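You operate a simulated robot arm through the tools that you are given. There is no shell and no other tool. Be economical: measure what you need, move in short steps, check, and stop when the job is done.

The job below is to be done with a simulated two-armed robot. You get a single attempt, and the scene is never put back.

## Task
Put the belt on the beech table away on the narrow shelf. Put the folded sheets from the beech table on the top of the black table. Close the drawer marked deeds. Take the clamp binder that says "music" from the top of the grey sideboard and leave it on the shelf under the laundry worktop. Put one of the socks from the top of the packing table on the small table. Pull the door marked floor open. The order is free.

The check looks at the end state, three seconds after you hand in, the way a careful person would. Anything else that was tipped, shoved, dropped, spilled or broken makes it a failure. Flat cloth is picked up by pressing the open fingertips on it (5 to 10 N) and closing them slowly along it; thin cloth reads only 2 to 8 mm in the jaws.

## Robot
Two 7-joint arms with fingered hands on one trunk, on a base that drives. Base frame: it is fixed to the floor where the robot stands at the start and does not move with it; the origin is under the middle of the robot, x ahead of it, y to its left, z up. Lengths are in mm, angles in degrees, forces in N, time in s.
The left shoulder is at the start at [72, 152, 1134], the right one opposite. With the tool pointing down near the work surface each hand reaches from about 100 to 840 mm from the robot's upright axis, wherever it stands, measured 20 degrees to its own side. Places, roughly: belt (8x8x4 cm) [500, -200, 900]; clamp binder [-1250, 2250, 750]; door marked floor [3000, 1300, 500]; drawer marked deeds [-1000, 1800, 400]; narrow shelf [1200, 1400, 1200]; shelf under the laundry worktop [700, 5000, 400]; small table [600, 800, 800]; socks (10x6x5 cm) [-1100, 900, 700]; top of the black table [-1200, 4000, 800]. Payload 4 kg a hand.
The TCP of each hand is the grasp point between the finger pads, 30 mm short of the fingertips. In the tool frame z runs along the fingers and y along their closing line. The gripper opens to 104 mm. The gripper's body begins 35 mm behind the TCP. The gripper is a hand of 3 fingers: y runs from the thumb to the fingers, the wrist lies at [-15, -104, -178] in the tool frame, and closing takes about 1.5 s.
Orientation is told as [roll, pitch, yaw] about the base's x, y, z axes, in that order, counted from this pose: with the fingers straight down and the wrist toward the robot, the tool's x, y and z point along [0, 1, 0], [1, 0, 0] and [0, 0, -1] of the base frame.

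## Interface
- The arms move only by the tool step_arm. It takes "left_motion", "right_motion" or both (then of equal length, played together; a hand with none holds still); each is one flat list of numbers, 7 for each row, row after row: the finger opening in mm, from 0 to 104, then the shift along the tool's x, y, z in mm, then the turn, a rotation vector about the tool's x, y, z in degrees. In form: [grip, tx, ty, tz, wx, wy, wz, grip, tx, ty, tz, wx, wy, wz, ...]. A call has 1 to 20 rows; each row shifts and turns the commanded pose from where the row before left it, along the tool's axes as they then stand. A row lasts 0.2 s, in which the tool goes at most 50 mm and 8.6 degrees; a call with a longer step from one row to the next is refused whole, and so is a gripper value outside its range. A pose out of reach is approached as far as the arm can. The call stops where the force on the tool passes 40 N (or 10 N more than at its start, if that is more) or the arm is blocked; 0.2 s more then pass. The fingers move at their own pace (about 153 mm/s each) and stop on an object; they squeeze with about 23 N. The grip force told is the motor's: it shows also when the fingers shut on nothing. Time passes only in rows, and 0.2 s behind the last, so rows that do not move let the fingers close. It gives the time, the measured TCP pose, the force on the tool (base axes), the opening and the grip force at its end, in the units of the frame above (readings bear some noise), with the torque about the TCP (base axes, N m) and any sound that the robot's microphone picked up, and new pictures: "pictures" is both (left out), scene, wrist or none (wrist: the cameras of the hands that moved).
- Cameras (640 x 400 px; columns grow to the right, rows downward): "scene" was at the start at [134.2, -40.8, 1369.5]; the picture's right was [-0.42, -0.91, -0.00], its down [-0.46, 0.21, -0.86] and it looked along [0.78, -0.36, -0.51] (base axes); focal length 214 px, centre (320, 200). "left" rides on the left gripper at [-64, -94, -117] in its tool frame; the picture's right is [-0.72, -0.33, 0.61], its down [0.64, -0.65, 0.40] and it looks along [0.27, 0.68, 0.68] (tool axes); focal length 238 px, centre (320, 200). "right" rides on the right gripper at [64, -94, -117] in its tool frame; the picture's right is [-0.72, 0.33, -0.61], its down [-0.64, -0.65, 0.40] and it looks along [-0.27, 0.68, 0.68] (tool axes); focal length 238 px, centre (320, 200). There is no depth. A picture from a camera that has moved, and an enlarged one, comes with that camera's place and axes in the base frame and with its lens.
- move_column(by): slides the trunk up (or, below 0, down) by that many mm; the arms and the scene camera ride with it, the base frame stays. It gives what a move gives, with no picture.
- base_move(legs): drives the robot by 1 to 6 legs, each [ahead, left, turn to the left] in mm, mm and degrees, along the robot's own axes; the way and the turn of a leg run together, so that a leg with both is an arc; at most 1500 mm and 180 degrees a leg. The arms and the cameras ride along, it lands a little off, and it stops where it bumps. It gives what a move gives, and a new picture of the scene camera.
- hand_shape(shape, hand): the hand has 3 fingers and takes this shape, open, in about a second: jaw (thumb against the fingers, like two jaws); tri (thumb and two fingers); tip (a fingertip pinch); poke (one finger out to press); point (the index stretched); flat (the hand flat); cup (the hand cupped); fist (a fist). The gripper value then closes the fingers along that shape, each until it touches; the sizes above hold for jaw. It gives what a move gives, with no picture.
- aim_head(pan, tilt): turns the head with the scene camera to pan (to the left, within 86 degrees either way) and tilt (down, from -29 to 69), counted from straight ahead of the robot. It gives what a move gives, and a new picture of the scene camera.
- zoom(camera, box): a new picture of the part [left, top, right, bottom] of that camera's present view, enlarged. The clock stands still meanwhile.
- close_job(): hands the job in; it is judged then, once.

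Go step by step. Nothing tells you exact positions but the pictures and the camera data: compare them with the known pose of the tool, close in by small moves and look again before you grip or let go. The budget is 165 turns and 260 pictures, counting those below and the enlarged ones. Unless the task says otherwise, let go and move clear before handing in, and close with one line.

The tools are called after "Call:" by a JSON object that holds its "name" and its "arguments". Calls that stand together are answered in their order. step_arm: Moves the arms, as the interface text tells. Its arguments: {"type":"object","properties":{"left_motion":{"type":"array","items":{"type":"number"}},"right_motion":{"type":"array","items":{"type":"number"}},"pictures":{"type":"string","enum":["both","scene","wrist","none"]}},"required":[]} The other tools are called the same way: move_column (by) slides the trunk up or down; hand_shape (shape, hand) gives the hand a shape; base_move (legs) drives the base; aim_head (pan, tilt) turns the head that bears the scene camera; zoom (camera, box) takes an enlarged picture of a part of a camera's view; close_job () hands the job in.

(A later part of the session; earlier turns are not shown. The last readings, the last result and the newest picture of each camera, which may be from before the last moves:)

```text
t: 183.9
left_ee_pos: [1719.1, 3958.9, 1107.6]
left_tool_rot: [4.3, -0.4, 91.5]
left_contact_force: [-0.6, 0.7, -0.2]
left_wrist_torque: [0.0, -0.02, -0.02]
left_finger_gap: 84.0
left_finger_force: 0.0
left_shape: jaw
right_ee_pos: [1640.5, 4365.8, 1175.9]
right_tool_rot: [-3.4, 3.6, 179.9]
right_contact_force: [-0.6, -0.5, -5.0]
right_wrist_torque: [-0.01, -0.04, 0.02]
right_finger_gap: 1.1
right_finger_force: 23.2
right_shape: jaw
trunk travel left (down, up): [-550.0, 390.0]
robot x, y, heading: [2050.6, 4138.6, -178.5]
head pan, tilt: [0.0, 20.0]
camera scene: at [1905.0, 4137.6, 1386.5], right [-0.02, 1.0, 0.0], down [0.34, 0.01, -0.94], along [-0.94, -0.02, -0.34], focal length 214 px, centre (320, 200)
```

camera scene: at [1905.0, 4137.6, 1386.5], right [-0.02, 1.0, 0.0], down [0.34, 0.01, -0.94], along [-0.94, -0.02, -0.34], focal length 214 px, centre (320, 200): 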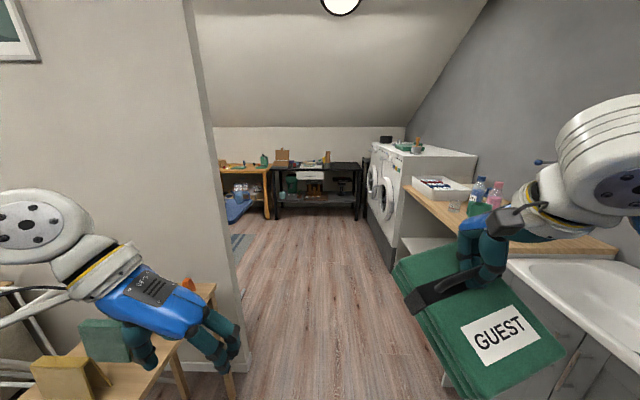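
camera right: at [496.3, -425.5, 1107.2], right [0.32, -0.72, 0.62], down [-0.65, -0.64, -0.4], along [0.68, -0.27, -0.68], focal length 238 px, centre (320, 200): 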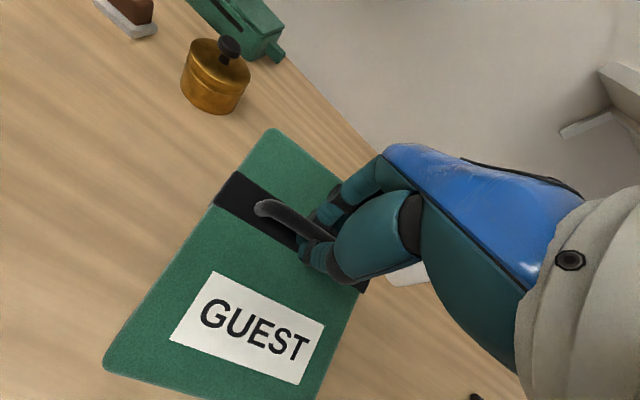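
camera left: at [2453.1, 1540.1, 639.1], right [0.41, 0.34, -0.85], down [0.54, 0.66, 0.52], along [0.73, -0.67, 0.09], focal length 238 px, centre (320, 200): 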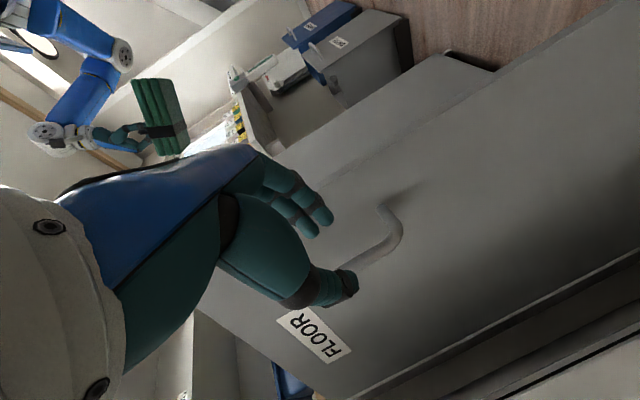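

The passage into the main room lies straight ahead between the wall end and the sink. I extend the hands ahead to narrow the elbows, centre and go through toward the black table.

Call:
{"name": "step_arm", "arguments": {"left_motion": [84, 41, 8, 0, 0, 0, 0, 84, 41, 8, 0, 0, 0, 0, 84, 41, 8, 0, 0, 0, 0, 84, 41, 8, 0, 0, 0, 0, 84, 41, 8, 0, 0, 0, 0, 84, 41, 8, 0, 0, 0, 0], "right_motion": [0, 6.7, 25, 0, 0, 0, 0, 0, 6.7, 25, 0, 0, 0, 0, 0, 6.7, 25, 0, 0, 0, 0, 0, 6.7, 25, 0, 0, 0, 0, 0, 6.7, 25, 0, 0, 0, 0, 0, 6.7, 25, 0, 0, 0, 0], "pictures": "none"}}

Call:
{"name": "base_move", "arguments": {"legs": [[0, -110, -1.5], [1300, 0, 0]]}}

```text
t: 185.3
left_ee_pos: [1514.6, 3978.2, 1125.5]
left_tool_rot: [4.4, -0.4, 91.6]
left_contact_force: [0.5, 0.0, -0.8]
left_wrist_torque: [0.03, 0.0, 0.0]
left_finger_gap: 83.8
left_finger_force: 0.1
left_shape: jaw
left hand out of reach, approached as far as the arm can: row 5, 6
right_ee_pos: [1488.6, 4325.7, 1165.6]
right_tool_rot: [-3.6, 3.5, 180.0]
right_contact_force: [-0.2, 0.3, -4.4]
right_wrist_torque: [0.0, -0.04, 0.0]
right_finger_gap: 1.2
right_finger_force: 23.0
right_shape: jaw
trunk travel left (down, up): [-550.0, 390.0]
robot x, y, heading: [2053.1, 4138.9, -178.7]
head pan, tilt: [0.0, 20.0]
```

```text
t: 192.6
left_ee_pos: [230.1, 4090.5, 1125.8]
left_tool_rot: [4.4, -0.4, 90.6]
left_contact_force: [0.5, -0.4, 0.0]
left_wrist_torque: [-0.01, -0.05, -0.03]
left_finger_gap: 83.8
left_finger_force: 0.2
left_shape: jaw
right_ee_pos: [210.9, 4438.6, 1163.5]
right_tool_rot: [-3.4, 3.6, 178.9]
right_contact_force: [0.5, 0.9, -4.6]
right_wrist_torque: [0.0, -0.02, -0.04]
right_finger_gap: 1.4
right_finger_force: 23.4
right_shape: jaw
trunk travel left (down, up): [-550.0, 390.0]
robot x, y, heading: [768.9, 4241.0, -179.7]
head pan, tilt: [0.0, 20.0]
camera scene: at [622.2, 4242.4, 1386.4], right [-0.01, 1.0, 0.0], down [0.34, 0.0, -0.94], along [-0.94, -0.01, -0.34], focal length 214 px, centre (320, 200)
```

scene: 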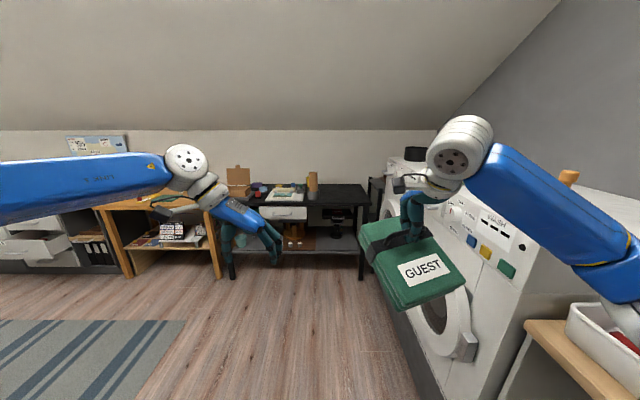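

I see the black table ahead with free space on its right part. I come closer.

Call:
{"name": "base_move", "arguments": {"legs": [[850, 60, 0]]}}

Call:
{"name": "aim_head", "arguments": {"pan": -5, "tilt": 35}}

```text
t: 197.0
left_ee_pos: [-599.3, 4040.0, 1126.7]
left_tool_rot: [4.6, -0.5, 89.6]
left_contact_force: [-0.9, -0.3, 0.1]
left_wrist_torque: [0.01, -0.02, -0.01]
left_finger_gap: 84.0
left_finger_force: 0.1
left_shape: jaw
right_ee_pos: [-612.8, 4387.9, 1165.6]
right_tool_rot: [-3.4, 3.4, 178.0]
right_contact_force: [0.2, 0.4, -5.5]
right_wrist_torque: [0.0, -0.04, -0.01]
right_finger_gap: 1.1
right_finger_force: 23.3
right_shape: jaw
trunk travel left (down, up): [-550.0, 390.0]
robot x, y, heading: [-59.7, 4184.4, 179.5]
head pan, tilt: [0.0, 20.0]
camera scene: at [-207.6, 4185.3, 1386.5], right [0.01, 1.0, 0.0], down [0.34, 0.0, -0.94], along [-0.94, 0.01, -0.34], focal length 214 px, centre (320, 200)
```

scene: 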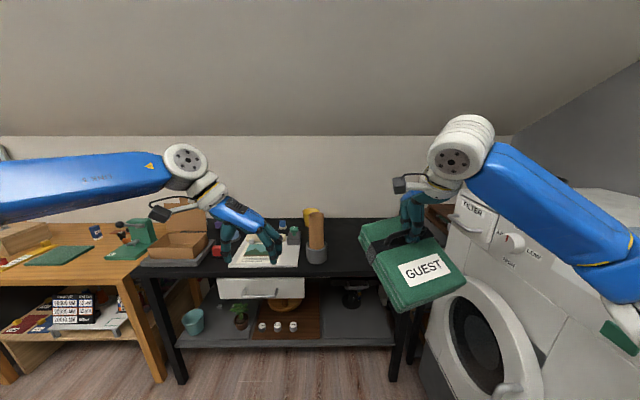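

```text
t: 197.8
left_ee_pos: [-598.6, 4040.1, 1126.8]
left_tool_rot: [4.6, -0.5, 89.6]
left_contact_force: [-0.1, -0.5, 0.2]
left_wrist_torque: [-0.02, 0.02, -0.01]
left_finger_gap: 83.7
left_finger_force: 0.2
left_shape: jaw
right_ee_pos: [-611.7, 4387.9, 1167.6]
right_tool_rot: [-3.4, 3.3, 177.9]
right_contact_force: [-0.2, -0.5, -4.6]
right_wrist_torque: [-0.04, -0.01, -0.04]
right_finger_gap: 1.5
right_finger_force: 22.7
right_shape: jaw
trunk travel left (down, up): [-550.0, 390.0]
robot x, y, heading: [-57.7, 4181.7, 179.5]
head pan, tilt: [-5.0, 35.0]
camera scene: at [-203.5, 4192.7, 1362.5], right [0.1, 1.0, 0.0], down [0.57, -0.06, -0.82], along [-0.81, 0.08, -0.58], focal length 214 px, centre (320, 200)
```

scene: 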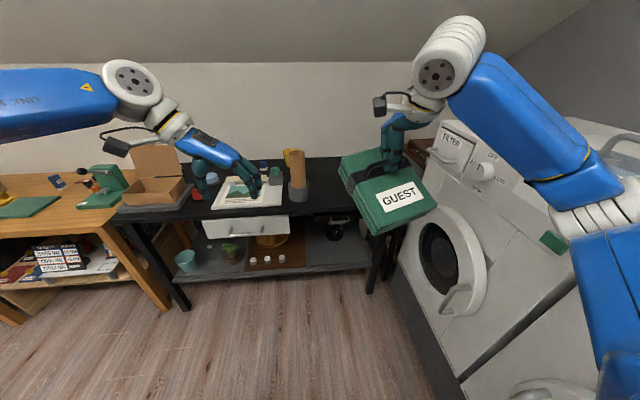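

I retract the left hand and advance so that the right hand can set the sheets on the free right part of the black table.

Call:
{"name": "step_arm", "arguments": {"left_motion": [84, -40, -10, 0, 0, 0, 0, 84, -40, -10, 0, 0, 0, 0, 84, -40, -10, 0, 0, 0, 0, 84, -40, -10, 0, 0, 0, 0], "pictures": "none"}}

Call:
{"name": "base_move", "arguments": {"legs": [[330, 0, 0.5]]}}

Call:
{"name": "step_arm", "arguments": {"right_motion": [0, 0, 20, 0, 0, 0, 0, 0, 0, 30, 0, 0, 0, 0, 0, 0, 30, 0, 0, 0, 0]}}

```text
t: 198.8
left_ee_pos: [-438.9, 3999.3, 1111.6]
left_tool_rot: [4.8, -0.5, 89.6]
left_contact_force: [0.5, 0.5, -0.9]
left_wrist_torque: [0.0, -0.03, 0.01]
left_finger_gap: 83.6
left_finger_force: 0.0
left_shape: jaw
right_ee_pos: [-610.1, 4385.6, 1167.5]
right_tool_rot: [-3.6, 3.3, 178.0]
right_contact_force: [0.6, 0.3, -4.2]
right_wrist_torque: [0.01, -0.04, 0.03]
right_finger_gap: 1.3
right_finger_force: 22.5
right_shape: jaw
trunk travel left (down, up): [-550.0, 390.0]
robot x, y, heading: [-59.1, 4182.7, 179.3]
head pan, tilt: [-5.0, 35.0]
```

```text
t: 200.9
left_ee_pos: [-770.4, 4003.2, 1110.3]
left_tool_rot: [4.8, -0.5, 89.5]
left_contact_force: [-0.6, 0.0, -0.2]
left_wrist_torque: [-0.02, -0.01, 0.03]
left_finger_gap: 83.6
left_finger_force: 0.1
left_shape: jaw
right_ee_pos: [-941.0, 4390.5, 1167.7]
right_tool_rot: [-3.5, 3.4, 178.0]
right_contact_force: [0.4, 0.1, -4.5]
right_wrist_torque: [0.01, -0.03, -0.01]
right_finger_gap: 1.2
right_finger_force: 23.0
right_shape: jaw
trunk travel left (down, up): [-550.0, 390.0]
robot x, y, heading: [-390.7, 4186.9, 179.4]
head pan, tilt: [-5.0, 35.0]
camera scene: at [-531.4, 4195.9, 1362.9], right [0.1, 1.0, 0.0], down [0.57, -0.06, -0.82], along [-0.81, 0.08, -0.57], focal length 214 px, centre (320, 200)
```

scene: 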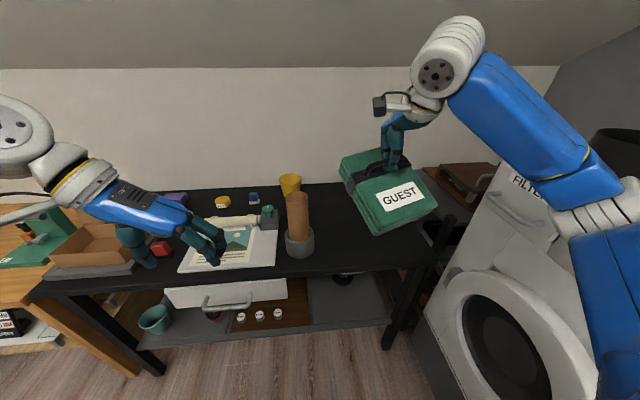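

```text
t: 201.8
left_ee_pos: [-771.8, 4003.0, 1110.1]
left_tool_rot: [4.5, -0.6, 89.6]
left_contact_force: [0.2, 0.0, -0.4]
left_wrist_torque: [0.0, -0.03, 0.04]
left_finger_gap: 83.7
left_finger_force: 0.0
left_shape: jaw
right_ee_pos: [-1022.5, 4393.4, 1164.6]
right_tool_rot: [-3.7, 3.5, 178.0]
right_contact_force: [-0.4, 0.4, -4.1]
right_wrist_torque: [0.01, -0.01, -0.03]
right_finger_gap: 1.4
right_finger_force: 22.7
right_shape: jaw
trunk travel left (down, up): [-550.0, 390.0]
robot x, y, heading: [-391.3, 4184.2, 179.4]
head pan, tilt: [-5.0, 35.0]
camera scene: at [-536.1, 4194.9, 1362.3], right [0.1, 1.0, 0.0], down [0.57, -0.06, -0.82], along [-0.81, 0.08, -0.58], focal length 214 px, centre (320, 200)
camera right: at [-937.2, 4318.0, 1282.1], right [-0.34, 0.69, 0.64], down [0.7, 0.64, -0.32], along [-0.63, 0.33, -0.7], focal length 238 px, centre (320, 200)
```

scene: 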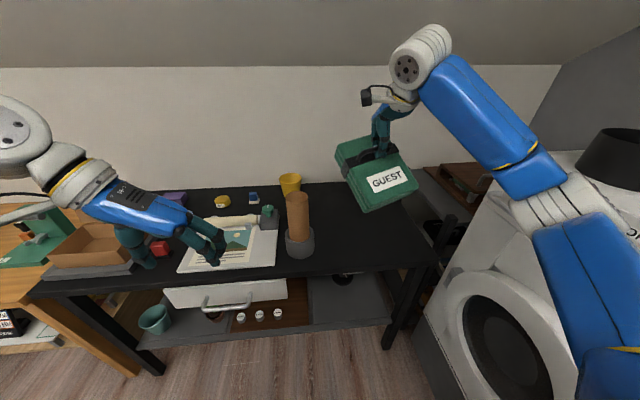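
right: 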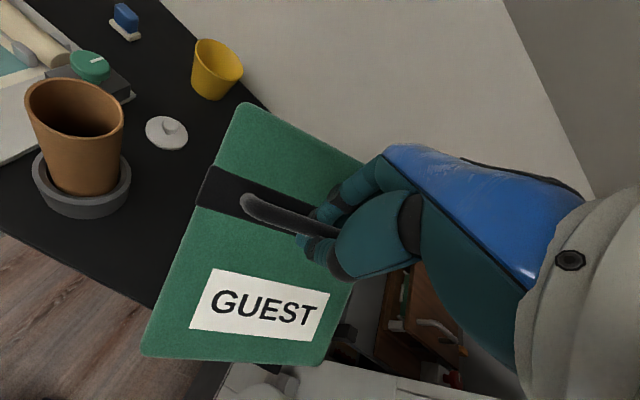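

Clear spot right of the plant pot confirmed. I move the base 70 mm forward and place the sheets at about x=-1150.

Call:
{"name": "base_move", "arguments": {"legs": [[70, 0, 0]]}}

Call:
{"name": "step_arm", "arguments": {"right_motion": [0, -5, 30, 10, 0, 0, 0, 0, -5, 30, 20, 0, 0, 0, 0, 0, 0, 40, 0, 0, 0, 0, 0, 0, 40, 0, 0, 0, 0, 0, 0, 40, 0, 0, 0]}}

```text
t: 202.8
left_ee_pos: [-833.0, 4003.5, 1112.9]
left_tool_rot: [5.1, -0.5, 89.6]
left_contact_force: [0.7, 0.2, 0.7]
left_wrist_torque: [-0.01, 0.05, 0.03]
left_finger_gap: 83.7
left_finger_force: 0.0
left_shape: jaw
right_ee_pos: [-1081.3, 4394.5, 1169.1]
right_tool_rot: [-3.5, 2.9, 177.9]
right_contact_force: [1.4, 0.7, -5.1]
right_wrist_torque: [0.05, 0.0, 0.02]
right_finger_gap: 1.6
right_finger_force: 23.3
right_shape: jaw
trunk travel left (down, up): [-550.0, 390.0]
robot x, y, heading: [-460.4, 4189.9, 179.5]
head pan, tilt: [-5.0, 35.0]
camera scene: at [-593.3, 4196.1, 1363.7], right [0.1, 1.0, 0.0], down [0.57, -0.06, -0.82], along [-0.82, 0.08, -0.57], focal length 214 px, centre (320, 200)
```

scene: 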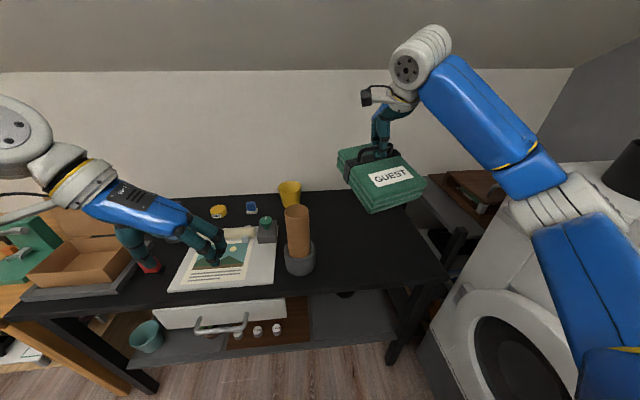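

```text
t: 204.0
left_ee_pos: [-839.8, 4005.7, 1110.2]
left_tool_rot: [4.9, -0.5, 89.5]
left_contact_force: [-0.3, 0.1, 0.0]
left_wrist_torque: [-0.01, -0.01, -0.02]
left_finger_gap: 83.5
left_finger_force: 0.1
left_shape: jaw
right_ee_pos: [-1139.3, 4416.3, 1009.3]
right_tool_rot: [-3.6, 3.2, 177.9]
right_contact_force: [-0.2, -1.2, -4.0]
right_wrist_torque: [0.0, -0.05, 0.02]
right_finger_gap: 1.5
right_finger_force: 22.7
right_shape: jaw
trunk travel left (down, up): [-550.0, 390.0]
robot x, y, heading: [-460.5, 4184.7, 179.3]
head pan, tilt: [-5.0, 35.0]
camera scene: at [-602.4, 4197.2, 1362.6], right [0.1, 1.0, 0.0], down [0.57, -0.06, -0.82], along [-0.81, 0.08, -0.58], focal length 214 px, centre (320, 200)
camera right: at [-1052.7, 4341.7, 1127.5], right [-0.34, 0.69, 0.64], down [0.7, 0.64, -0.33], along [-0.63, 0.33, -0.7], focal length 238 px, centre (320, 200)
```

scene: 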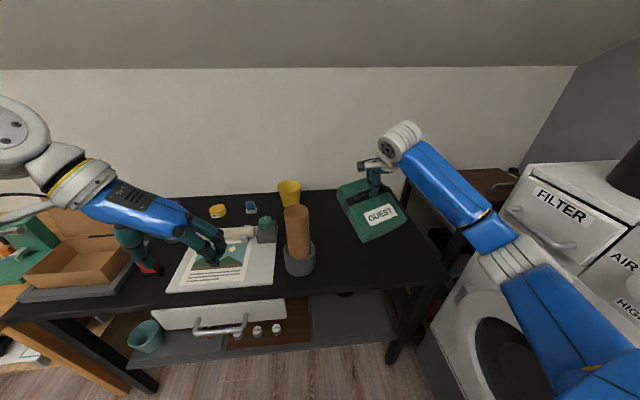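
right: 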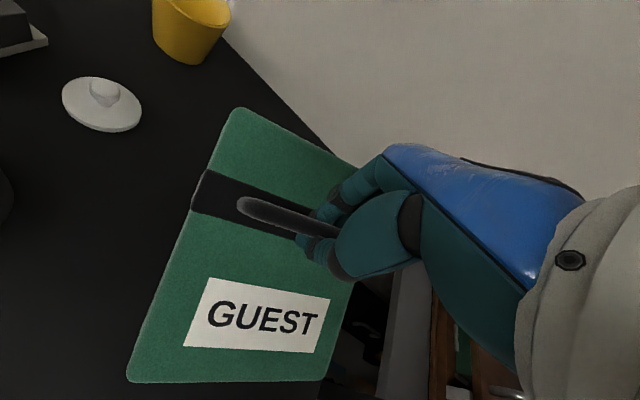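

I continue lowering in steps, watching for contact.

Call:
{"name": "step_arm", "arguments": {"right_motion": [0, 0, 0, 25, 0, 0, 0, 0, 0, 0, 25, 0, 0, 0, 0, 0, 0, 25, 0, 0, 0], "pictures": "none"}}

Call:
{"name": "step_arm", "arguments": {"right_motion": [0, 0, 0, 10, 0, 0, 0, 0, 0, 0, 8, 0, 0, 0], "pictures": "wrist"}}

```text
t: 204.8
left_ee_pos: [-839.4, 4005.2, 1109.6]
left_tool_rot: [4.8, -0.5, 89.5]
left_contact_force: [-1.3, -0.5, 0.3]
left_wrist_torque: [-0.01, -0.02, 0.0]
left_finger_gap: 83.8
left_finger_force: 0.1
left_shape: jaw
right_ee_pos: [-1133.7, 4418.0, 934.7]
right_tool_rot: [-3.7, 3.3, 177.9]
right_contact_force: [0.7, -0.5, -5.6]
right_wrist_torque: [0.04, -0.06, 0.01]
right_finger_gap: 1.4
right_finger_force: 22.9
right_shape: jaw
trunk travel left (down, up): [-550.0, 390.0]
robot x, y, heading: [-460.3, 4187.6, 179.4]
head pan, tilt: [-5.0, 35.0]
```

```text
t: 205.4
left_ee_pos: [-839.3, 4004.8, 1112.0]
left_tool_rot: [4.8, -0.5, 89.6]
left_contact_force: [0.3, -0.6, 0.6]
left_wrist_torque: [0.0, 0.03, 0.05]
left_finger_gap: 83.9
left_finger_force: 0.0
left_shape: jaw
right_ee_pos: [-1133.2, 4420.4, 919.7]
right_tool_rot: [-3.5, 3.4, 178.0]
right_contact_force: [0.3, 0.2, -3.9]
right_wrist_torque: [-0.06, -0.02, 0.0]
right_finger_gap: 1.3
right_finger_force: 23.4
right_shape: jaw
trunk travel left (down, up): [-550.0, 390.0]
robot x, y, heading: [-455.3, 4184.0, 179.2]
head pan, tilt: [-5.0, 35.0]
camera right: at [-1047.1, 4346.1, 1037.0], right [-0.34, 0.69, 0.64], down [0.7, 0.64, -0.33], along [-0.63, 0.33, -0.7], focal length 238 px, centre (320, 200)
```

right: 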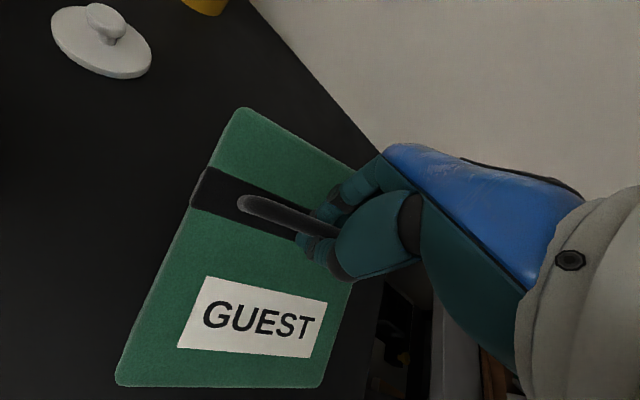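

Call:
{"name": "step_arm", "arguments": {"right_motion": [0, 0, 0, 10, 0, 0, 0, 0, 0, 0, 10, 0, 0, 0], "pictures": "none"}}

Call:
{"name": "step_arm", "arguments": {"right_motion": [0, 0, 0, 10, 0, 0, 0], "pictures": "none"}}

Call:
{"name": "step_arm", "arguments": {"right_motion": [0, 0, 0, 8, 0, 0, 0], "pictures": "wrist"}}

```text
t: 206.0
left_ee_pos: [-838.6, 4004.1, 1111.2]
left_tool_rot: [4.8, -0.6, 89.5]
left_contact_force: [0.5, 0.0, -0.4]
left_wrist_torque: [0.03, 0.03, 0.0]
left_finger_gap: 83.5
left_finger_force: 0.1
left_shape: jaw
right_ee_pos: [-1132.9, 4423.4, 900.8]
right_tool_rot: [-3.5, 3.3, 177.8]
right_contact_force: [-0.8, 0.1, -3.6]
right_wrist_torque: [0.01, -0.06, -0.03]
right_finger_gap: 1.4
right_finger_force: 22.5
right_shape: jaw
trunk travel left (down, up): [-550.0, 390.0]
robot x, y, heading: [-457.6, 4187.3, 179.0]
head pan, tilt: [-5.0, 35.0]
```

```text
t: 206.4
left_ee_pos: [-838.7, 4005.3, 1111.4]
left_tool_rot: [4.8, -0.6, 89.5]
left_contact_force: [-0.2, -0.8, 0.4]
left_wrist_torque: [-0.01, 0.0, 0.03]
left_finger_gap: 83.9
left_finger_force: 0.0
left_shape: jaw
right_ee_pos: [-1128.4, 4424.6, 891.4]
right_tool_rot: [-3.6, 3.3, 177.9]
right_contact_force: [-0.3, 0.3, -2.6]
right_wrist_torque: [0.04, -0.05, -0.01]
right_finger_gap: 1.2
right_finger_force: 22.7
right_shape: jaw
trunk travel left (down, up): [-550.0, 390.0]
robot x, y, heading: [-463.4, 4187.1, 179.5]
head pan, tilt: [-5.0, 35.0]
```

```text
t: 206.8
left_ee_pos: [-838.9, 4004.6, 1111.6]
left_tool_rot: [4.8, -0.5, 89.5]
left_contact_force: [0.0, 0.5, -0.1]
left_wrist_torque: [-0.04, -0.01, -0.02]
left_finger_gap: 83.6
left_finger_force: 0.0
left_shape: jaw
right_ee_pos: [-1128.9, 4426.9, 884.0]
right_tool_rot: [-3.6, 3.4, 178.0]
right_contact_force: [-0.1, 0.1, -3.3]
right_wrist_torque: [0.01, -0.02, -0.03]
right_finger_gap: 1.4
right_finger_force: 23.1
right_shape: jaw
trunk travel left (down, up): [-550.0, 390.0]
robot x, y, heading: [-462.4, 4187.7, 179.4]
head pan, tilt: [-5.0, 35.0]
camera right: at [-1043.9, 4350.4, 1001.4], right [-0.34, 0.69, 0.64], down [0.7, 0.64, -0.33], along [-0.63, 0.33, -0.7], focal length 238 px, centre (320, 200)
```

right: 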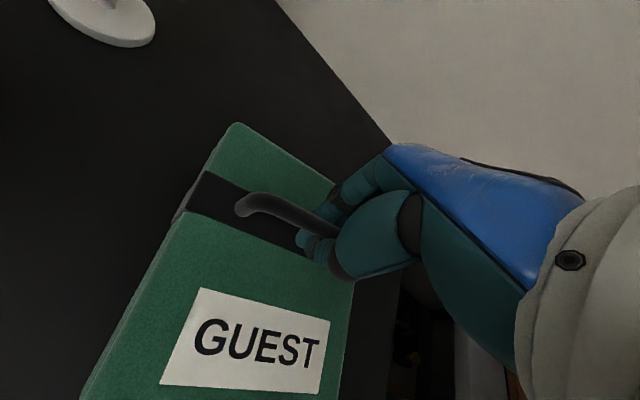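

Call:
{"name": "step_arm", "arguments": {"right_motion": [0, 0, 0, 8, 0, 0, 0, 0, 0, 0, 0, 0, 0, 0], "pictures": "wrist"}}

```text
t: 207.4
left_ee_pos: [-839.0, 4003.9, 1110.8]
left_tool_rot: [4.8, -0.5, 89.5]
left_contact_force: [0.6, 0.6, 0.0]
left_wrist_torque: [-0.01, -0.01, 0.01]
left_finger_gap: 83.8
left_finger_force: 0.1
left_shape: jaw
right_ee_pos: [-1129.8, 4425.5, 875.6]
right_tool_rot: [-3.6, 3.2, 177.9]
right_contact_force: [-0.1, -0.3, -3.4]
right_wrist_torque: [0.0, -0.02, 0.0]
right_finger_gap: 1.3
right_finger_force: 23.1
right_shape: jaw
trunk travel left (down, up): [-550.0, 390.0]
robot x, y, heading: [-459.7, 4189.9, 179.5]
head pan, tilt: [-5.0, 35.0]
camera right: at [-1043.7, 4351.1, 993.4], right [-0.34, 0.69, 0.64], down [0.7, 0.64, -0.33], along [-0.63, 0.33, -0.7], focal length 238 px, centre (320, 200)
```

right: 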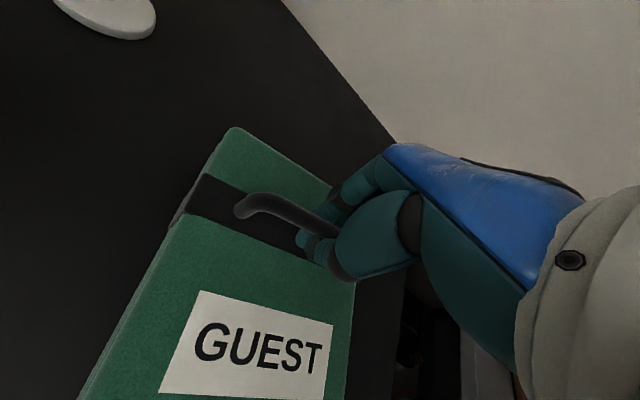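

Call:
{"name": "step_arm", "arguments": {"right_motion": [0, 0, 0, 8, 0, 0, 0, 0, 0, 0, 0, 0, 0, 0], "pictures": "none"}}

Call:
{"name": "step_arm", "arguments": {"right_motion": [0, 0, 0, 8, 0, 0, 0, 0, 0, 0, 0, 0, 0, 0]}}

```text
t: 208.0
left_ee_pos: [-838.0, 4005.1, 1110.8]
left_tool_rot: [4.8, -0.6, 89.5]
left_contact_force: [-0.4, 0.1, 0.1]
left_wrist_torque: [0.01, 0.0, 0.01]
left_finger_gap: 84.0
left_finger_force: 0.0
left_shape: jaw
right_ee_pos: [-1129.7, 4424.7, 869.8]
right_tool_rot: [-3.7, 3.0, 177.9]
right_contact_force: [-2.5, 1.5, 4.9]
right_wrist_torque: [-0.05, 0.07, -0.07]
right_finger_gap: 1.5
right_finger_force: 22.7
right_shape: jaw
trunk travel left (down, up): [-550.0, 390.0]
robot x, y, heading: [-458.2, 4191.1, 179.5]
head pan, tilt: [-5.0, 35.0]
```

```text
t: 208.6
left_ee_pos: [-834.5, 4001.9, 1113.6]
left_tool_rot: [5.1, -0.6, 89.5]
left_contact_force: [0.0, 0.2, 0.0]
left_wrist_torque: [-0.02, 0.03, -0.01]
left_finger_gap: 83.8
left_finger_force: 0.1
left_shape: jaw
right_ee_pos: [-1129.5, 4424.9, 868.9]
right_tool_rot: [-3.6, 2.2, 177.8]
right_contact_force: [-12.3, 4.5, 34.3]
right_wrist_torque: [-0.15, 0.42, -0.1]
right_finger_gap: 1.9
right_finger_force: 22.7
right_shape: jaw
trunk travel left (down, up): [-550.0, 390.0]
robot x, y, heading: [-457.6, 4188.4, 179.3]
head pan, tilt: [-5.0, 35.0]
camera scene: at [-595.9, 4194.2, 1363.9], right [0.1, 1.0, 0.0], down [0.57, -0.05, -0.82], along [-0.82, 0.08, -0.57], focal length 214 px, centre (320, 200)
camera right: at [-1041.7, 4350.2, 985.3], right [-0.33, 0.69, 0.64], down [0.69, 0.64, -0.34], along [-0.64, 0.33, -0.69], focal length 238 px, centre (320, 200)
```

scene: 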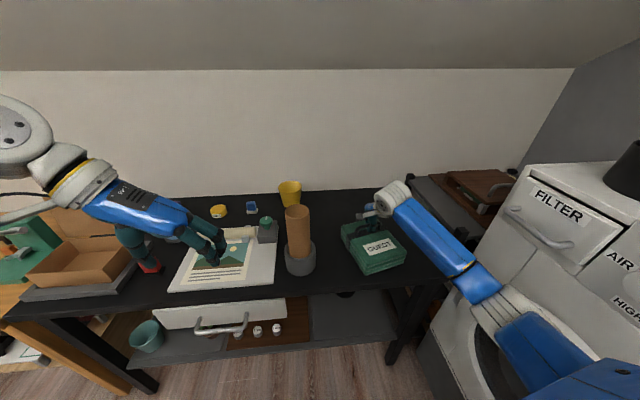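
right: 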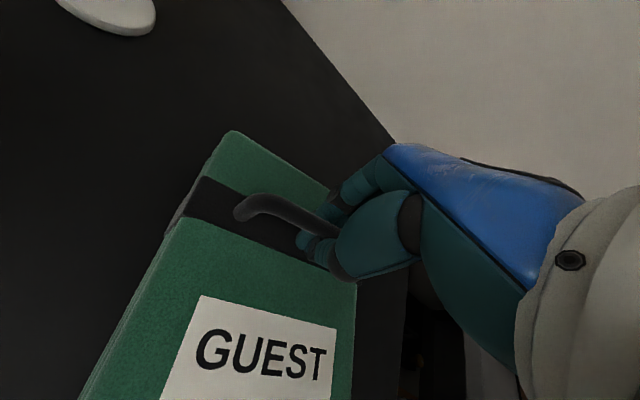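

The sheets rest on the table. I relax the press, open and lift away.

Call:
{"name": "step_arm", "arguments": {"right_motion": [0, 0, 0, -8, 0, 0, 0, 30, 0, 0, 0, 0, 0, 0, 60, 0, 0, 0, 0, 0, 0, 70, 0, 0, 0, 0, 0, 0, 70, 0, 0, 0, 0, 0, 0, 70, 0, 0, -20, 0, 0, 0, 70, 0, 0, -35, 0, 0, 0, 70, 0, 0, -40, 0, 0, 0, 70, 0, -20, -40, 0, 0, 0, 70, 0, -30, -35, 0, 0, 0, 70, 0, -35, -30, 0, 0, 0, 70, 0, -35, -30, 0, 0, 0]}}

```text
t: 211.2
left_ee_pos: [-836.1, 4005.2, 1110.9]
left_tool_rot: [4.9, -0.4, 89.5]
left_contact_force: [-0.3, -0.2, 0.5]
left_wrist_torque: [-0.01, 0.02, -0.01]
left_finger_gap: 83.7
left_finger_force: 0.0
left_shape: jaw
right_ee_pos: [-1021.7, 4408.6, 1103.1]
right_tool_rot: [-3.6, 3.2, 177.9]
right_contact_force: [1.0, -0.1, 0.5]
right_wrist_torque: [-0.01, 0.04, -0.02]
right_finger_gap: 69.5
right_finger_force: 0.1
right_shape: jaw
trunk travel left (down, up): [-550.0, 390.0]
robot x, y, heading: [-458.2, 4191.0, 179.3]
head pan, tilt: [-5.0, 35.0]
camera scene: at [-598.7, 4197.0, 1362.9], right [0.1, 1.0, 0.0], down [0.57, -0.06, -0.82], along [-0.82, 0.08, -0.57], focal length 214 px, centre (320, 200)
camera right: at [-935.9, 4334.3, 1221.2], right [-0.34, 0.69, 0.64], down [0.7, 0.64, -0.33], along [-0.63, 0.33, -0.7], focal length 238 px, centre (320, 200)
```

scene: 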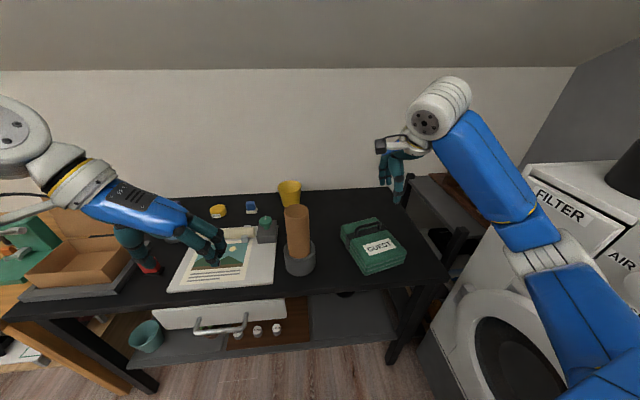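
right: 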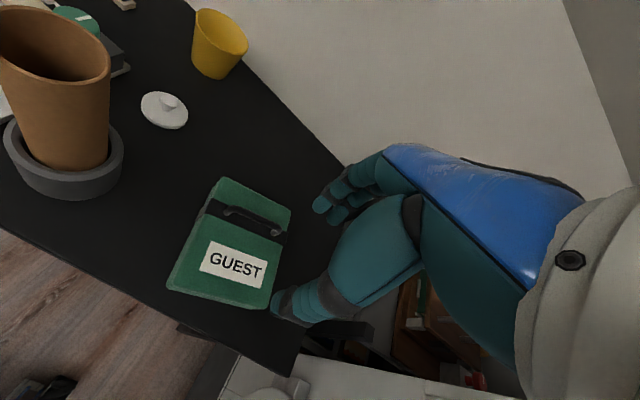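

The sheets lie on the black table. I tuck the right hand, back off and strafe along the aisle to the grey sideboard.

Call:
{"name": "step_arm", "arguments": {"right_motion": [70, 0, -40, 0, 0, 0, 0, 70, 0, -40, 0, 0, 0, 0, 70, 0, -40, 0, 0, 0, 0, 70, 0, -40, 0, 0, 0, 0], "pictures": "none"}}

Call:
{"name": "base_move", "arguments": {"legs": [[-280, 0, 0.7], [0, 1400, 0], [0, 500, 0]]}}

Call:
{"name": "aim_head", "arguments": {"pan": 0, "tilt": 35}}

```text
t: 212.2
left_ee_pos: [-836.4, 4004.1, 1111.2]
left_tool_rot: [4.9, -0.6, 89.6]
left_contact_force: [0.6, 0.1, 0.0]
left_wrist_torque: [-0.01, 0.03, 0.01]
left_finger_gap: 83.6
left_finger_force: 0.1
left_shape: jaw
right_ee_pos: [-861.6, 4400.9, 1113.8]
right_tool_rot: [-3.5, 3.2, 178.0]
right_contact_force: [0.1, 0.6, 0.1]
right_wrist_torque: [0.01, 0.02, -0.01]
right_finger_gap: 69.5
right_finger_force: 0.1
right_shape: jaw
trunk travel left (down, up): [-550.0, 390.0]
robot x, y, heading: [-462.9, 4186.7, 179.3]
head pan, tilt: [-5.0, 35.0]
```

```text
t: 223.2
left_ee_pos: [-509.5, 2105.1, 1112.2]
left_tool_rot: [4.7, -0.3, 91.9]
left_contact_force: [0.5, -0.5, 0.1]
left_wrist_torque: [0.04, 0.0, 0.04]
left_finger_gap: 83.7
left_finger_force: 0.1
left_shape: jaw
right_ee_pos: [-549.6, 2501.2, 1111.8]
right_tool_rot: [-3.3, 3.3, -179.6]
right_contact_force: [-0.8, -0.1, 0.1]
right_wrist_torque: [0.01, 0.0, 0.02]
right_finger_gap: 70.0
right_finger_force: 0.2
right_shape: jaw
trunk travel left (down, up): [-550.0, 390.0]
robot x, y, heading: [-140.6, 2299.6, -178.2]
head pan, tilt: [-5.0, 35.0]
camera scene: at [-279.9, 2308.7, 1362.7], right [0.06, 1.0, 0.0], down [0.57, -0.04, -0.82], along [-0.82, 0.04, -0.58], focal length 214 px, centre (320, 200)
```

scene: 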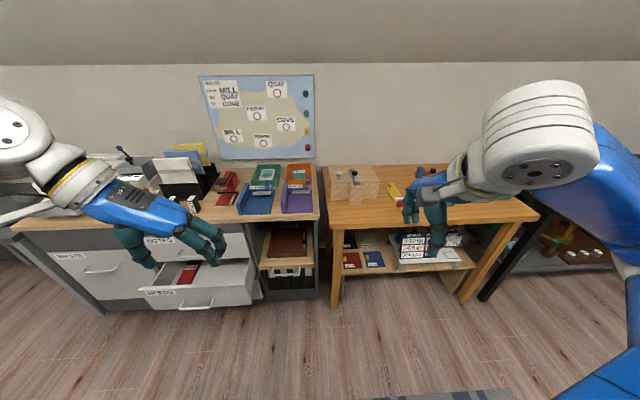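

```text
t: 223.9
left_ee_pos: [-509.8, 2103.5, 1111.9]
left_tool_rot: [4.9, -0.4, 92.0]
left_contact_force: [-0.6, 0.0, -0.6]
left_wrist_torque: [-0.01, -0.02, 0.0]
left_finger_gap: 83.8
left_finger_force: 0.0
left_shape: jaw
right_ee_pos: [-548.3, 2500.1, 1112.3]
right_tool_rot: [-3.4, 3.3, -179.7]
right_contact_force: [0.0, 0.0, 0.1]
right_wrist_torque: [-0.01, -0.03, 0.03]
right_finger_gap: 69.7
right_finger_force: 0.0
right_shape: jaw
trunk travel left (down, up): [-550.0, 390.0]
robot x, y, heading: [-138.0, 2297.0, -177.9]
head pan, tilt: [0.0, 35.0]
camera scene: at [-279.9, 2298.8, 1362.7], right [-0.03, 1.0, 0.0], down [0.57, 0.02, -0.82], along [-0.82, -0.03, -0.58], focal length 214 px, centre (320, 200)
```

scene: 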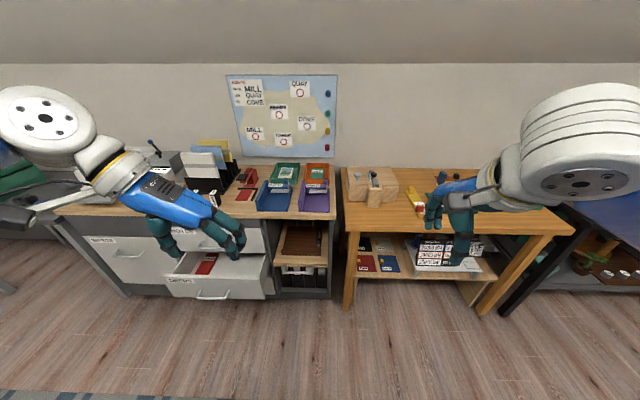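

Binders in four colours lie on the sideboard top. I zoom in to read them.

Call:
{"name": "zoom", "arguments": {"camera": "scene", "box": [220, 150, 348, 230]}}

Call:
{"name": "zoom", "arguments": {"camera": "scene", "box": [80, 215, 290, 320]}}

```text
5.00 times, centred on (284, 190) of scene
camera zoom: at [-279.9, 2298.8, 1362.7], right [-0.03, 1.0, 0.0], down [0.57, 0.02, -0.82], along [-0.82, -0.03, -0.58], focal length 1072 px, centre (500, 250)
```

zoom: 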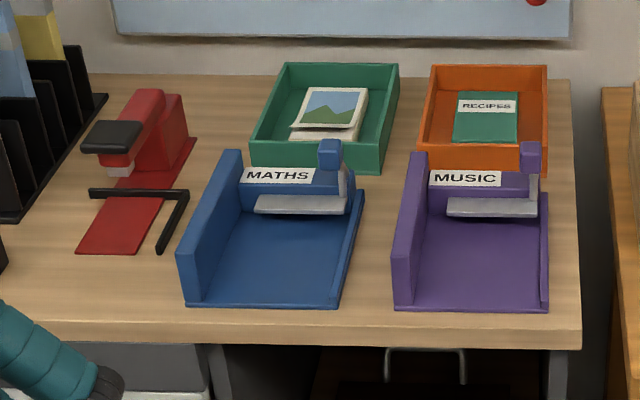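

```text
3.05 times, centred on (185, 268) of scene
camera zoom: at [-279.9, 2298.8, 1362.7], right [-0.03, 1.0, 0.0], down [0.57, 0.02, -0.82], along [-0.82, -0.03, -0.58], focal length 654 px, centre (731, -6)
```

zoom: 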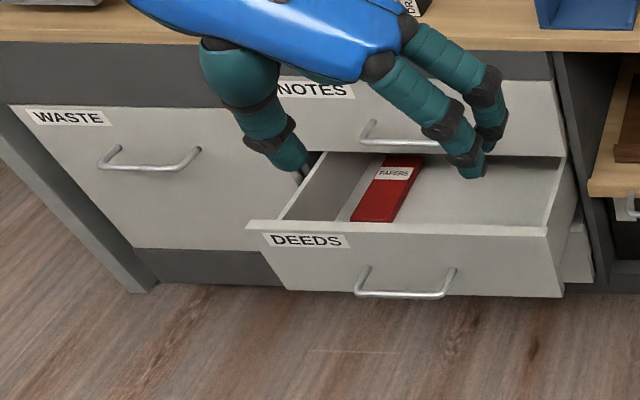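

MUSIC is the purple binder. First I close the DEEDS drawer (panel near x≈-860, y≈1770, z 330–500): I reposition and lower the trunk.

Call:
{"name": "base_move", "arguments": {"legs": [[140, 380, -2]]}}

Call:
{"name": "move_column", "arguments": {"by": -350}}

Call:
{"name": "step_arm", "arguments": {"left_motion": [0, 20, 0, 0, 0, 0, 0, 0, 20, 0, 0, 0, 8, 0, 0, 20, 0, 0, 0, 8, 0, 0, 0, 0, 20, 0, 8, 0, 0, 0, 0, 30, 0, 8, 0, 0, 0, 0, 30, 0, 8, 0, 0, -20, 0, 30, 0, 8, 0, 0, -30, 0, 30, 0, 8, 0, 0, -30, 0, 20, 0, 8, 0, 0, -30, 0, 20, 0, 8, 0, 0, -30, 0, 10, 0, 5, 0]}}

```text
t: 226.4
left_ee_pos: [-647.7, 1729.9, 1112.1]
left_tool_rot: [4.9, -0.3, 90.4]
left_contact_force: [0.7, -0.3, 0.3]
left_wrist_torque: [-0.04, -0.01, -0.03]
left_finger_gap: 83.9
left_finger_force: 0.0
left_shape: jaw
right_ee_pos: [-679.2, 2126.3, 1111.8]
right_tool_rot: [-3.2, 3.4, 178.7]
right_contact_force: [0.4, -0.3, 0.1]
right_wrist_torque: [-0.04, -0.04, -0.02]
right_finger_gap: 69.8
right_finger_force: 0.0
right_shape: jaw
trunk travel left (down, up): [-550.0, 390.0]
robot x, y, heading: [-276.5, 1912.0, -179.8]
head pan, tilt: [0.0, 35.0]
camera scene: at [-414.7, 1918.2, 1362.8], right [0.0, 1.0, -0.01], down [0.57, 0.0, -0.82], along [-0.82, 0.0, -0.57], focal length 214 px, centre (320, 200)
```

scene: 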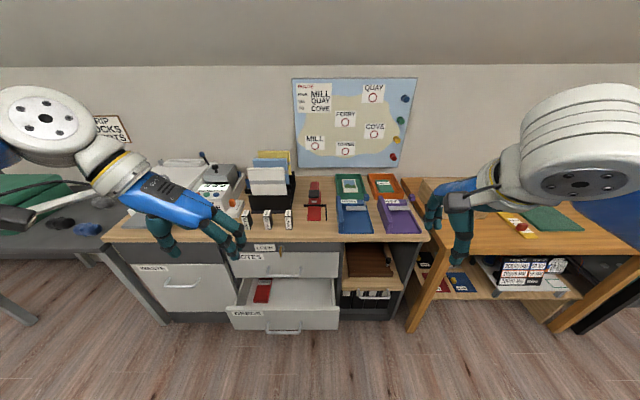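

```text
t: 229.8
left_ee_pos: [-647.8, 1724.3, 762.4]
left_tool_rot: [5.0, -0.5, 90.3]
left_contact_force: [0.3, 0.0, -0.1]
left_wrist_torque: [-0.02, -0.01, 0.02]
left_finger_gap: 83.7
left_finger_force: 0.0
left_shape: jaw
right_ee_pos: [-677.9, 2121.5, 763.0]
right_tool_rot: [-3.6, 3.3, 178.7]
right_contact_force: [-0.4, -0.5, 0.2]
right_wrist_torque: [0.03, -0.01, -0.01]
right_finger_gap: 69.8
right_finger_force: 0.1
right_shape: jaw
trunk travel left (down, up): [-200.0, 740.0]
robot x, y, heading: [-275.0, 1908.2, -180.0]
head pan, tilt: [0.0, 35.0]
```

```text
t: 232.2
left_ee_pos: [-758.5, 1695.1, 587.6]
left_tool_rot: [81.9, -0.6, 90.2]
left_contact_force: [-0.4, -0.5, -0.6]
left_wrist_torque: [0.01, 0.0, -0.01]
left_finger_gap: 0.0
left_finger_force: 23.0
left_shape: jaw
left hand out of reach, approached as far as the arm can: row 10, 11
right_ee_pos: [-677.5, 2119.5, 762.0]
right_tool_rot: [-3.7, 3.3, 178.5]
right_contact_force: [0.2, 0.4, 0.2]
right_wrist_torque: [0.02, -0.03, -0.01]
right_finger_gap: 69.6
right_finger_force: 0.1
right_shape: jaw
trunk travel left (down, up): [-200.0, 740.0]
robot x, y, heading: [-273.8, 1910.9, -179.7]
head pan, tilt: [0.0, 35.0]
camera scene: at [-415.2, 1910.4, 1012.7], right [0.0, 1.0, 0.0], down [0.58, 0.0, -0.82], along [-0.82, 0.0, -0.58], focal length 214 px, centre (320, 200)
camera left: at [-634.1, 1601.2, 539.1], right [-0.51, -0.32, -0.8], down [-0.49, -0.66, 0.57], along [-0.71, 0.68, 0.18], focal length 238 px, centre (320, 200)
```

scene: 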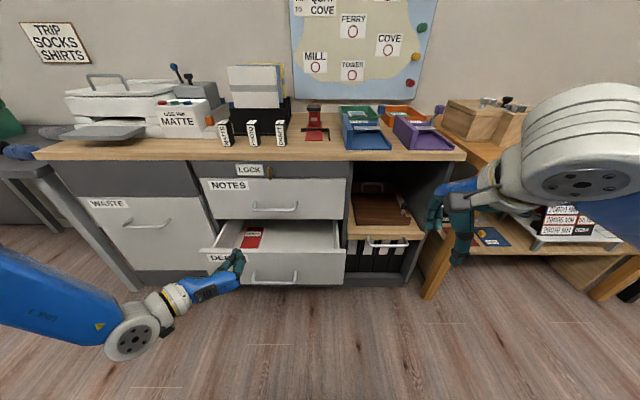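
left: 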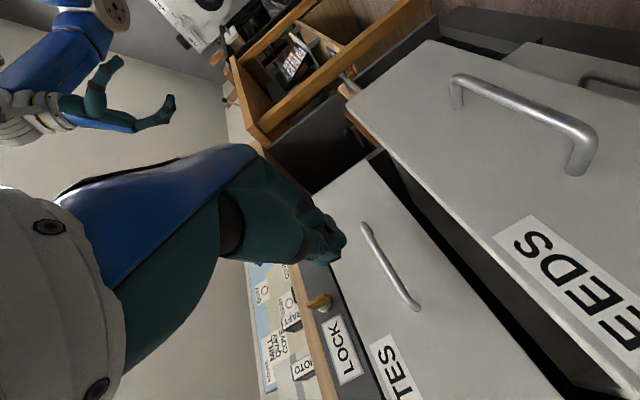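

Drawer panel top edge is at z≈426, x≈-920. I lower the closed hand to z≈385 in front of it.

Call:
{"name": "step_arm", "arguments": {"left_motion": [0, -40, 12, 0, 0, 0, 0, 0, -40, 12, 0, 0, 0, 0, 0, -40, 12, 0, 0, 0, 0, 0, -40, 12, 0, 0, 0, 0, 0, -40, 12, 10, 0, 0, 0]}}

```text
t: 233.4
left_ee_pos: [-728.3, 1691.4, 582.5]
left_tool_rot: [81.8, -0.6, 90.3]
left_contact_force: [-0.1, -0.5, 0.5]
left_wrist_torque: [-0.02, -0.02, 0.01]
left_finger_gap: 0.0
left_finger_force: 23.4
left_shape: jaw
left hand out of reach, approached as far as the arm can: row 1, 2, 3, 4, 5
right_ee_pos: [-677.2, 2120.1, 763.5]
right_tool_rot: [-3.6, 3.2, 178.7]
right_contact_force: [-0.4, 0.6, -0.7]
right_wrist_torque: [-0.01, 0.0, 0.0]
right_finger_gap: 69.8
right_finger_force: 0.0
right_shape: jaw
trunk travel left (down, up): [-200.0, 740.0]
robot x, y, heading: [-273.7, 1913.6, -179.6]
head pan, tilt: [0.0, 35.0]
camera scene: at [-415.0, 1911.7, 1012.7], right [0.0, 1.0, 0.0], down [0.58, 0.0, -0.82], along [-0.82, 0.0, -0.58], focal length 214 px, centre (320, 200)
camera left: at [-603.9, 1597.6, 534.1], right [-0.5, -0.32, -0.8], down [-0.49, -0.66, 0.57], along [-0.71, 0.68, 0.18], focal length 238 px, centre (320, 200)
```

scene: 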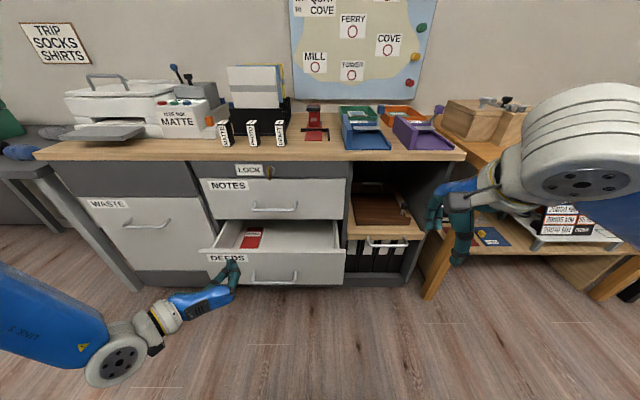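
left: 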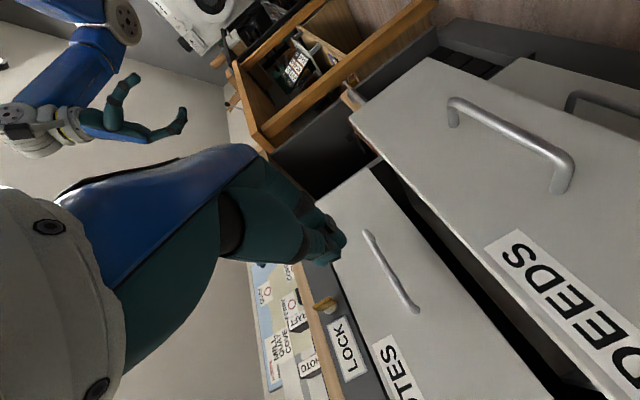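

I use the trunk to go lower instead.

Call:
{"name": "move_column", "arguments": {"by": -195}}

Call:
{"name": "step_arm", "arguments": {"left_motion": [0, 0, 20, 10, 0, 0, 0, 0, 0, 20, 10, 0, 0, 0, 0, 0, 20, 10, 0, 0, 0, 0, 0, 0, 20, 0, 0, 0, 0, 0, 0, 20, 0, 0, 0]}}

```text
t: 235.6
left_ee_pos: [-728.4, 1691.3, 388.9]
left_tool_rot: [81.9, -0.5, 90.3]
left_contact_force: [0.1, -0.5, 0.1]
left_wrist_torque: [0.0, -0.03, 0.04]
left_finger_gap: 0.1
left_finger_force: 23.3
left_shape: jaw
right_ee_pos: [-678.3, 2119.6, 567.7]
right_tool_rot: [-3.5, 3.1, 178.8]
right_contact_force: [-0.2, 0.5, 0.0]
right_wrist_torque: [-0.03, -0.04, 0.0]
right_finger_gap: 69.3
right_finger_force: 0.1
right_shape: jaw
trunk travel left (down, up): [-5.0, 935.0]
robot x, y, heading: [-275.8, 1910.1, -179.9]
head pan, tilt: [0.0, 35.0]
```

```text
t: 236.8
left_ee_pos: [-791.7, 1733.6, 416.8]
left_tool_rot: [81.7, -0.3, 90.3]
left_contact_force: [-0.1, 0.3, 0.5]
left_wrist_torque: [0.01, -0.04, -0.01]
left_finger_gap: 0.0
left_finger_force: 22.6
left_shape: jaw
left hand out of reach, approached as far as the arm can: row 1, 2, 3, 4, 5
right_ee_pos: [-678.0, 2120.5, 568.3]
right_tool_rot: [-3.4, 3.2, 178.7]
right_contact_force: [1.1, 0.3, 0.4]
right_wrist_torque: [0.01, -0.01, 0.03]
right_finger_gap: 69.9
right_finger_force: 0.1
right_shape: jaw
trunk travel left (down, up): [-5.0, 935.0]
robot x, y, heading: [-278.2, 1914.6, -179.9]
head pan, tilt: [0.0, 35.0]
camera scene: at [-414.6, 1911.8, 817.7], right [0.0, 1.0, 0.0], down [0.58, 0.0, -0.82], along [-0.82, 0.0, -0.58], focal length 214 px, centre (320, 200)
camera left: at [-666.1, 1639.4, 369.7], right [-0.5, -0.32, -0.8], down [-0.49, -0.66, 0.57], along [-0.71, 0.68, 0.17], focal length 238 px, centre (320, 200)
```

scene: 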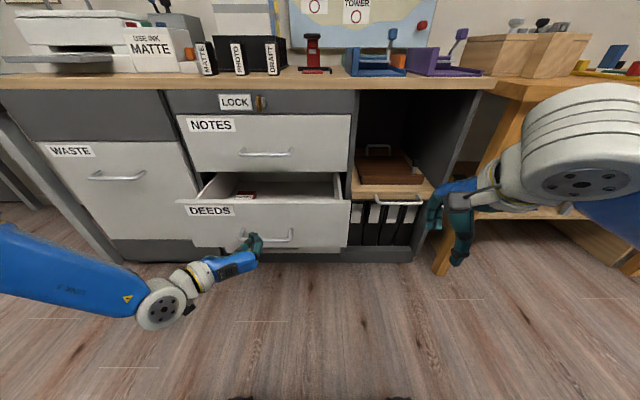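
left: 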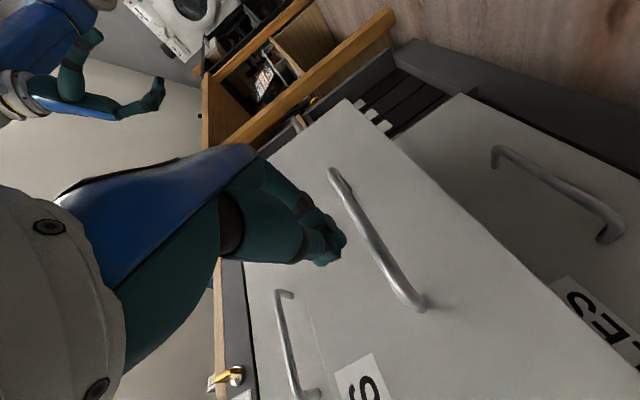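

The hand is in front of the DEEDS panel, a bit high. I go forward and slightly down toward contact.

Call:
{"name": "step_arm", "arguments": {"left_motion": [0, -6, 5, 22, 0, 0, 0, 0, -6, 5, 22, 0, 0, 0, 0, -6, 5, 22, 0, 0, 0, 0, -6, 5, 15, 0, 0, 0]}}

```text
t: 237.8
left_ee_pos: [-843.9, 1722.9, 434.5]
left_tool_rot: [81.7, -0.5, 90.3]
left_contact_force: [-0.1, 0.4, 1.0]
left_wrist_torque: [-0.01, 0.01, 0.04]
left_finger_gap: 0.1
left_finger_force: 23.3
left_shape: jaw
left hand out of reach, approached as far as the arm can: row 1, 2, 3, 4
right_ee_pos: [-677.3, 2121.1, 568.1]
right_tool_rot: [-3.6, 3.3, 178.7]
right_contact_force: [0.0, 0.4, 0.3]
right_wrist_torque: [0.0, 0.02, 0.0]
right_finger_gap: 69.9
right_finger_force: 0.1
right_shape: jaw
trunk travel left (down, up): [-5.0, 935.0]
robot x, y, heading: [-274.3, 1914.4, -179.8]
head pan, tilt: [0.0, 35.0]
camera scene: at [-414.7, 1911.8, 817.7], right [0.0, 1.0, 0.0], down [0.58, 0.0, -0.82], along [-0.82, 0.0, -0.58], focal length 214 px, centre (320, 200)
camera left: at [-718.9, 1630.0, 386.5], right [-0.5, -0.32, -0.8], down [-0.49, -0.66, 0.57], along [-0.71, 0.68, 0.17], focal length 238 px, centre (320, 200)
```

scene: 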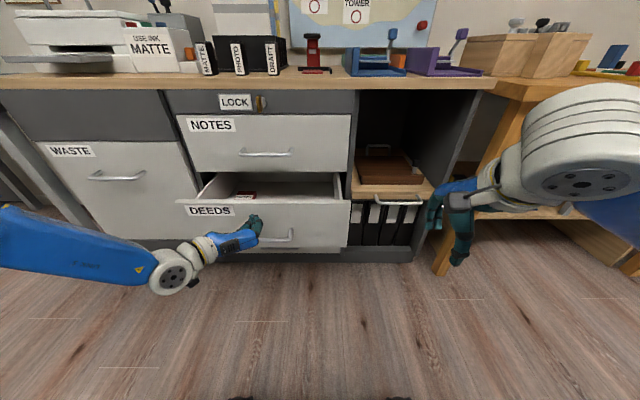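
left: 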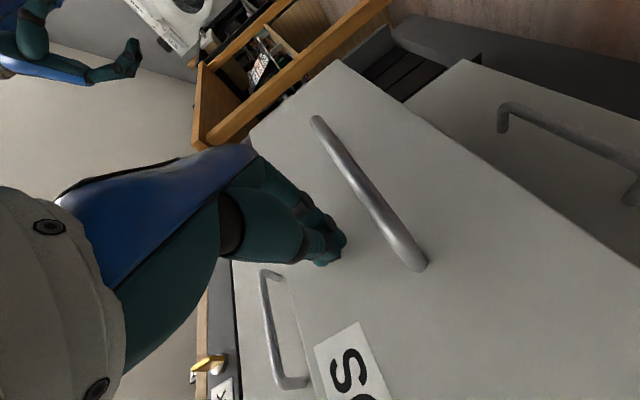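

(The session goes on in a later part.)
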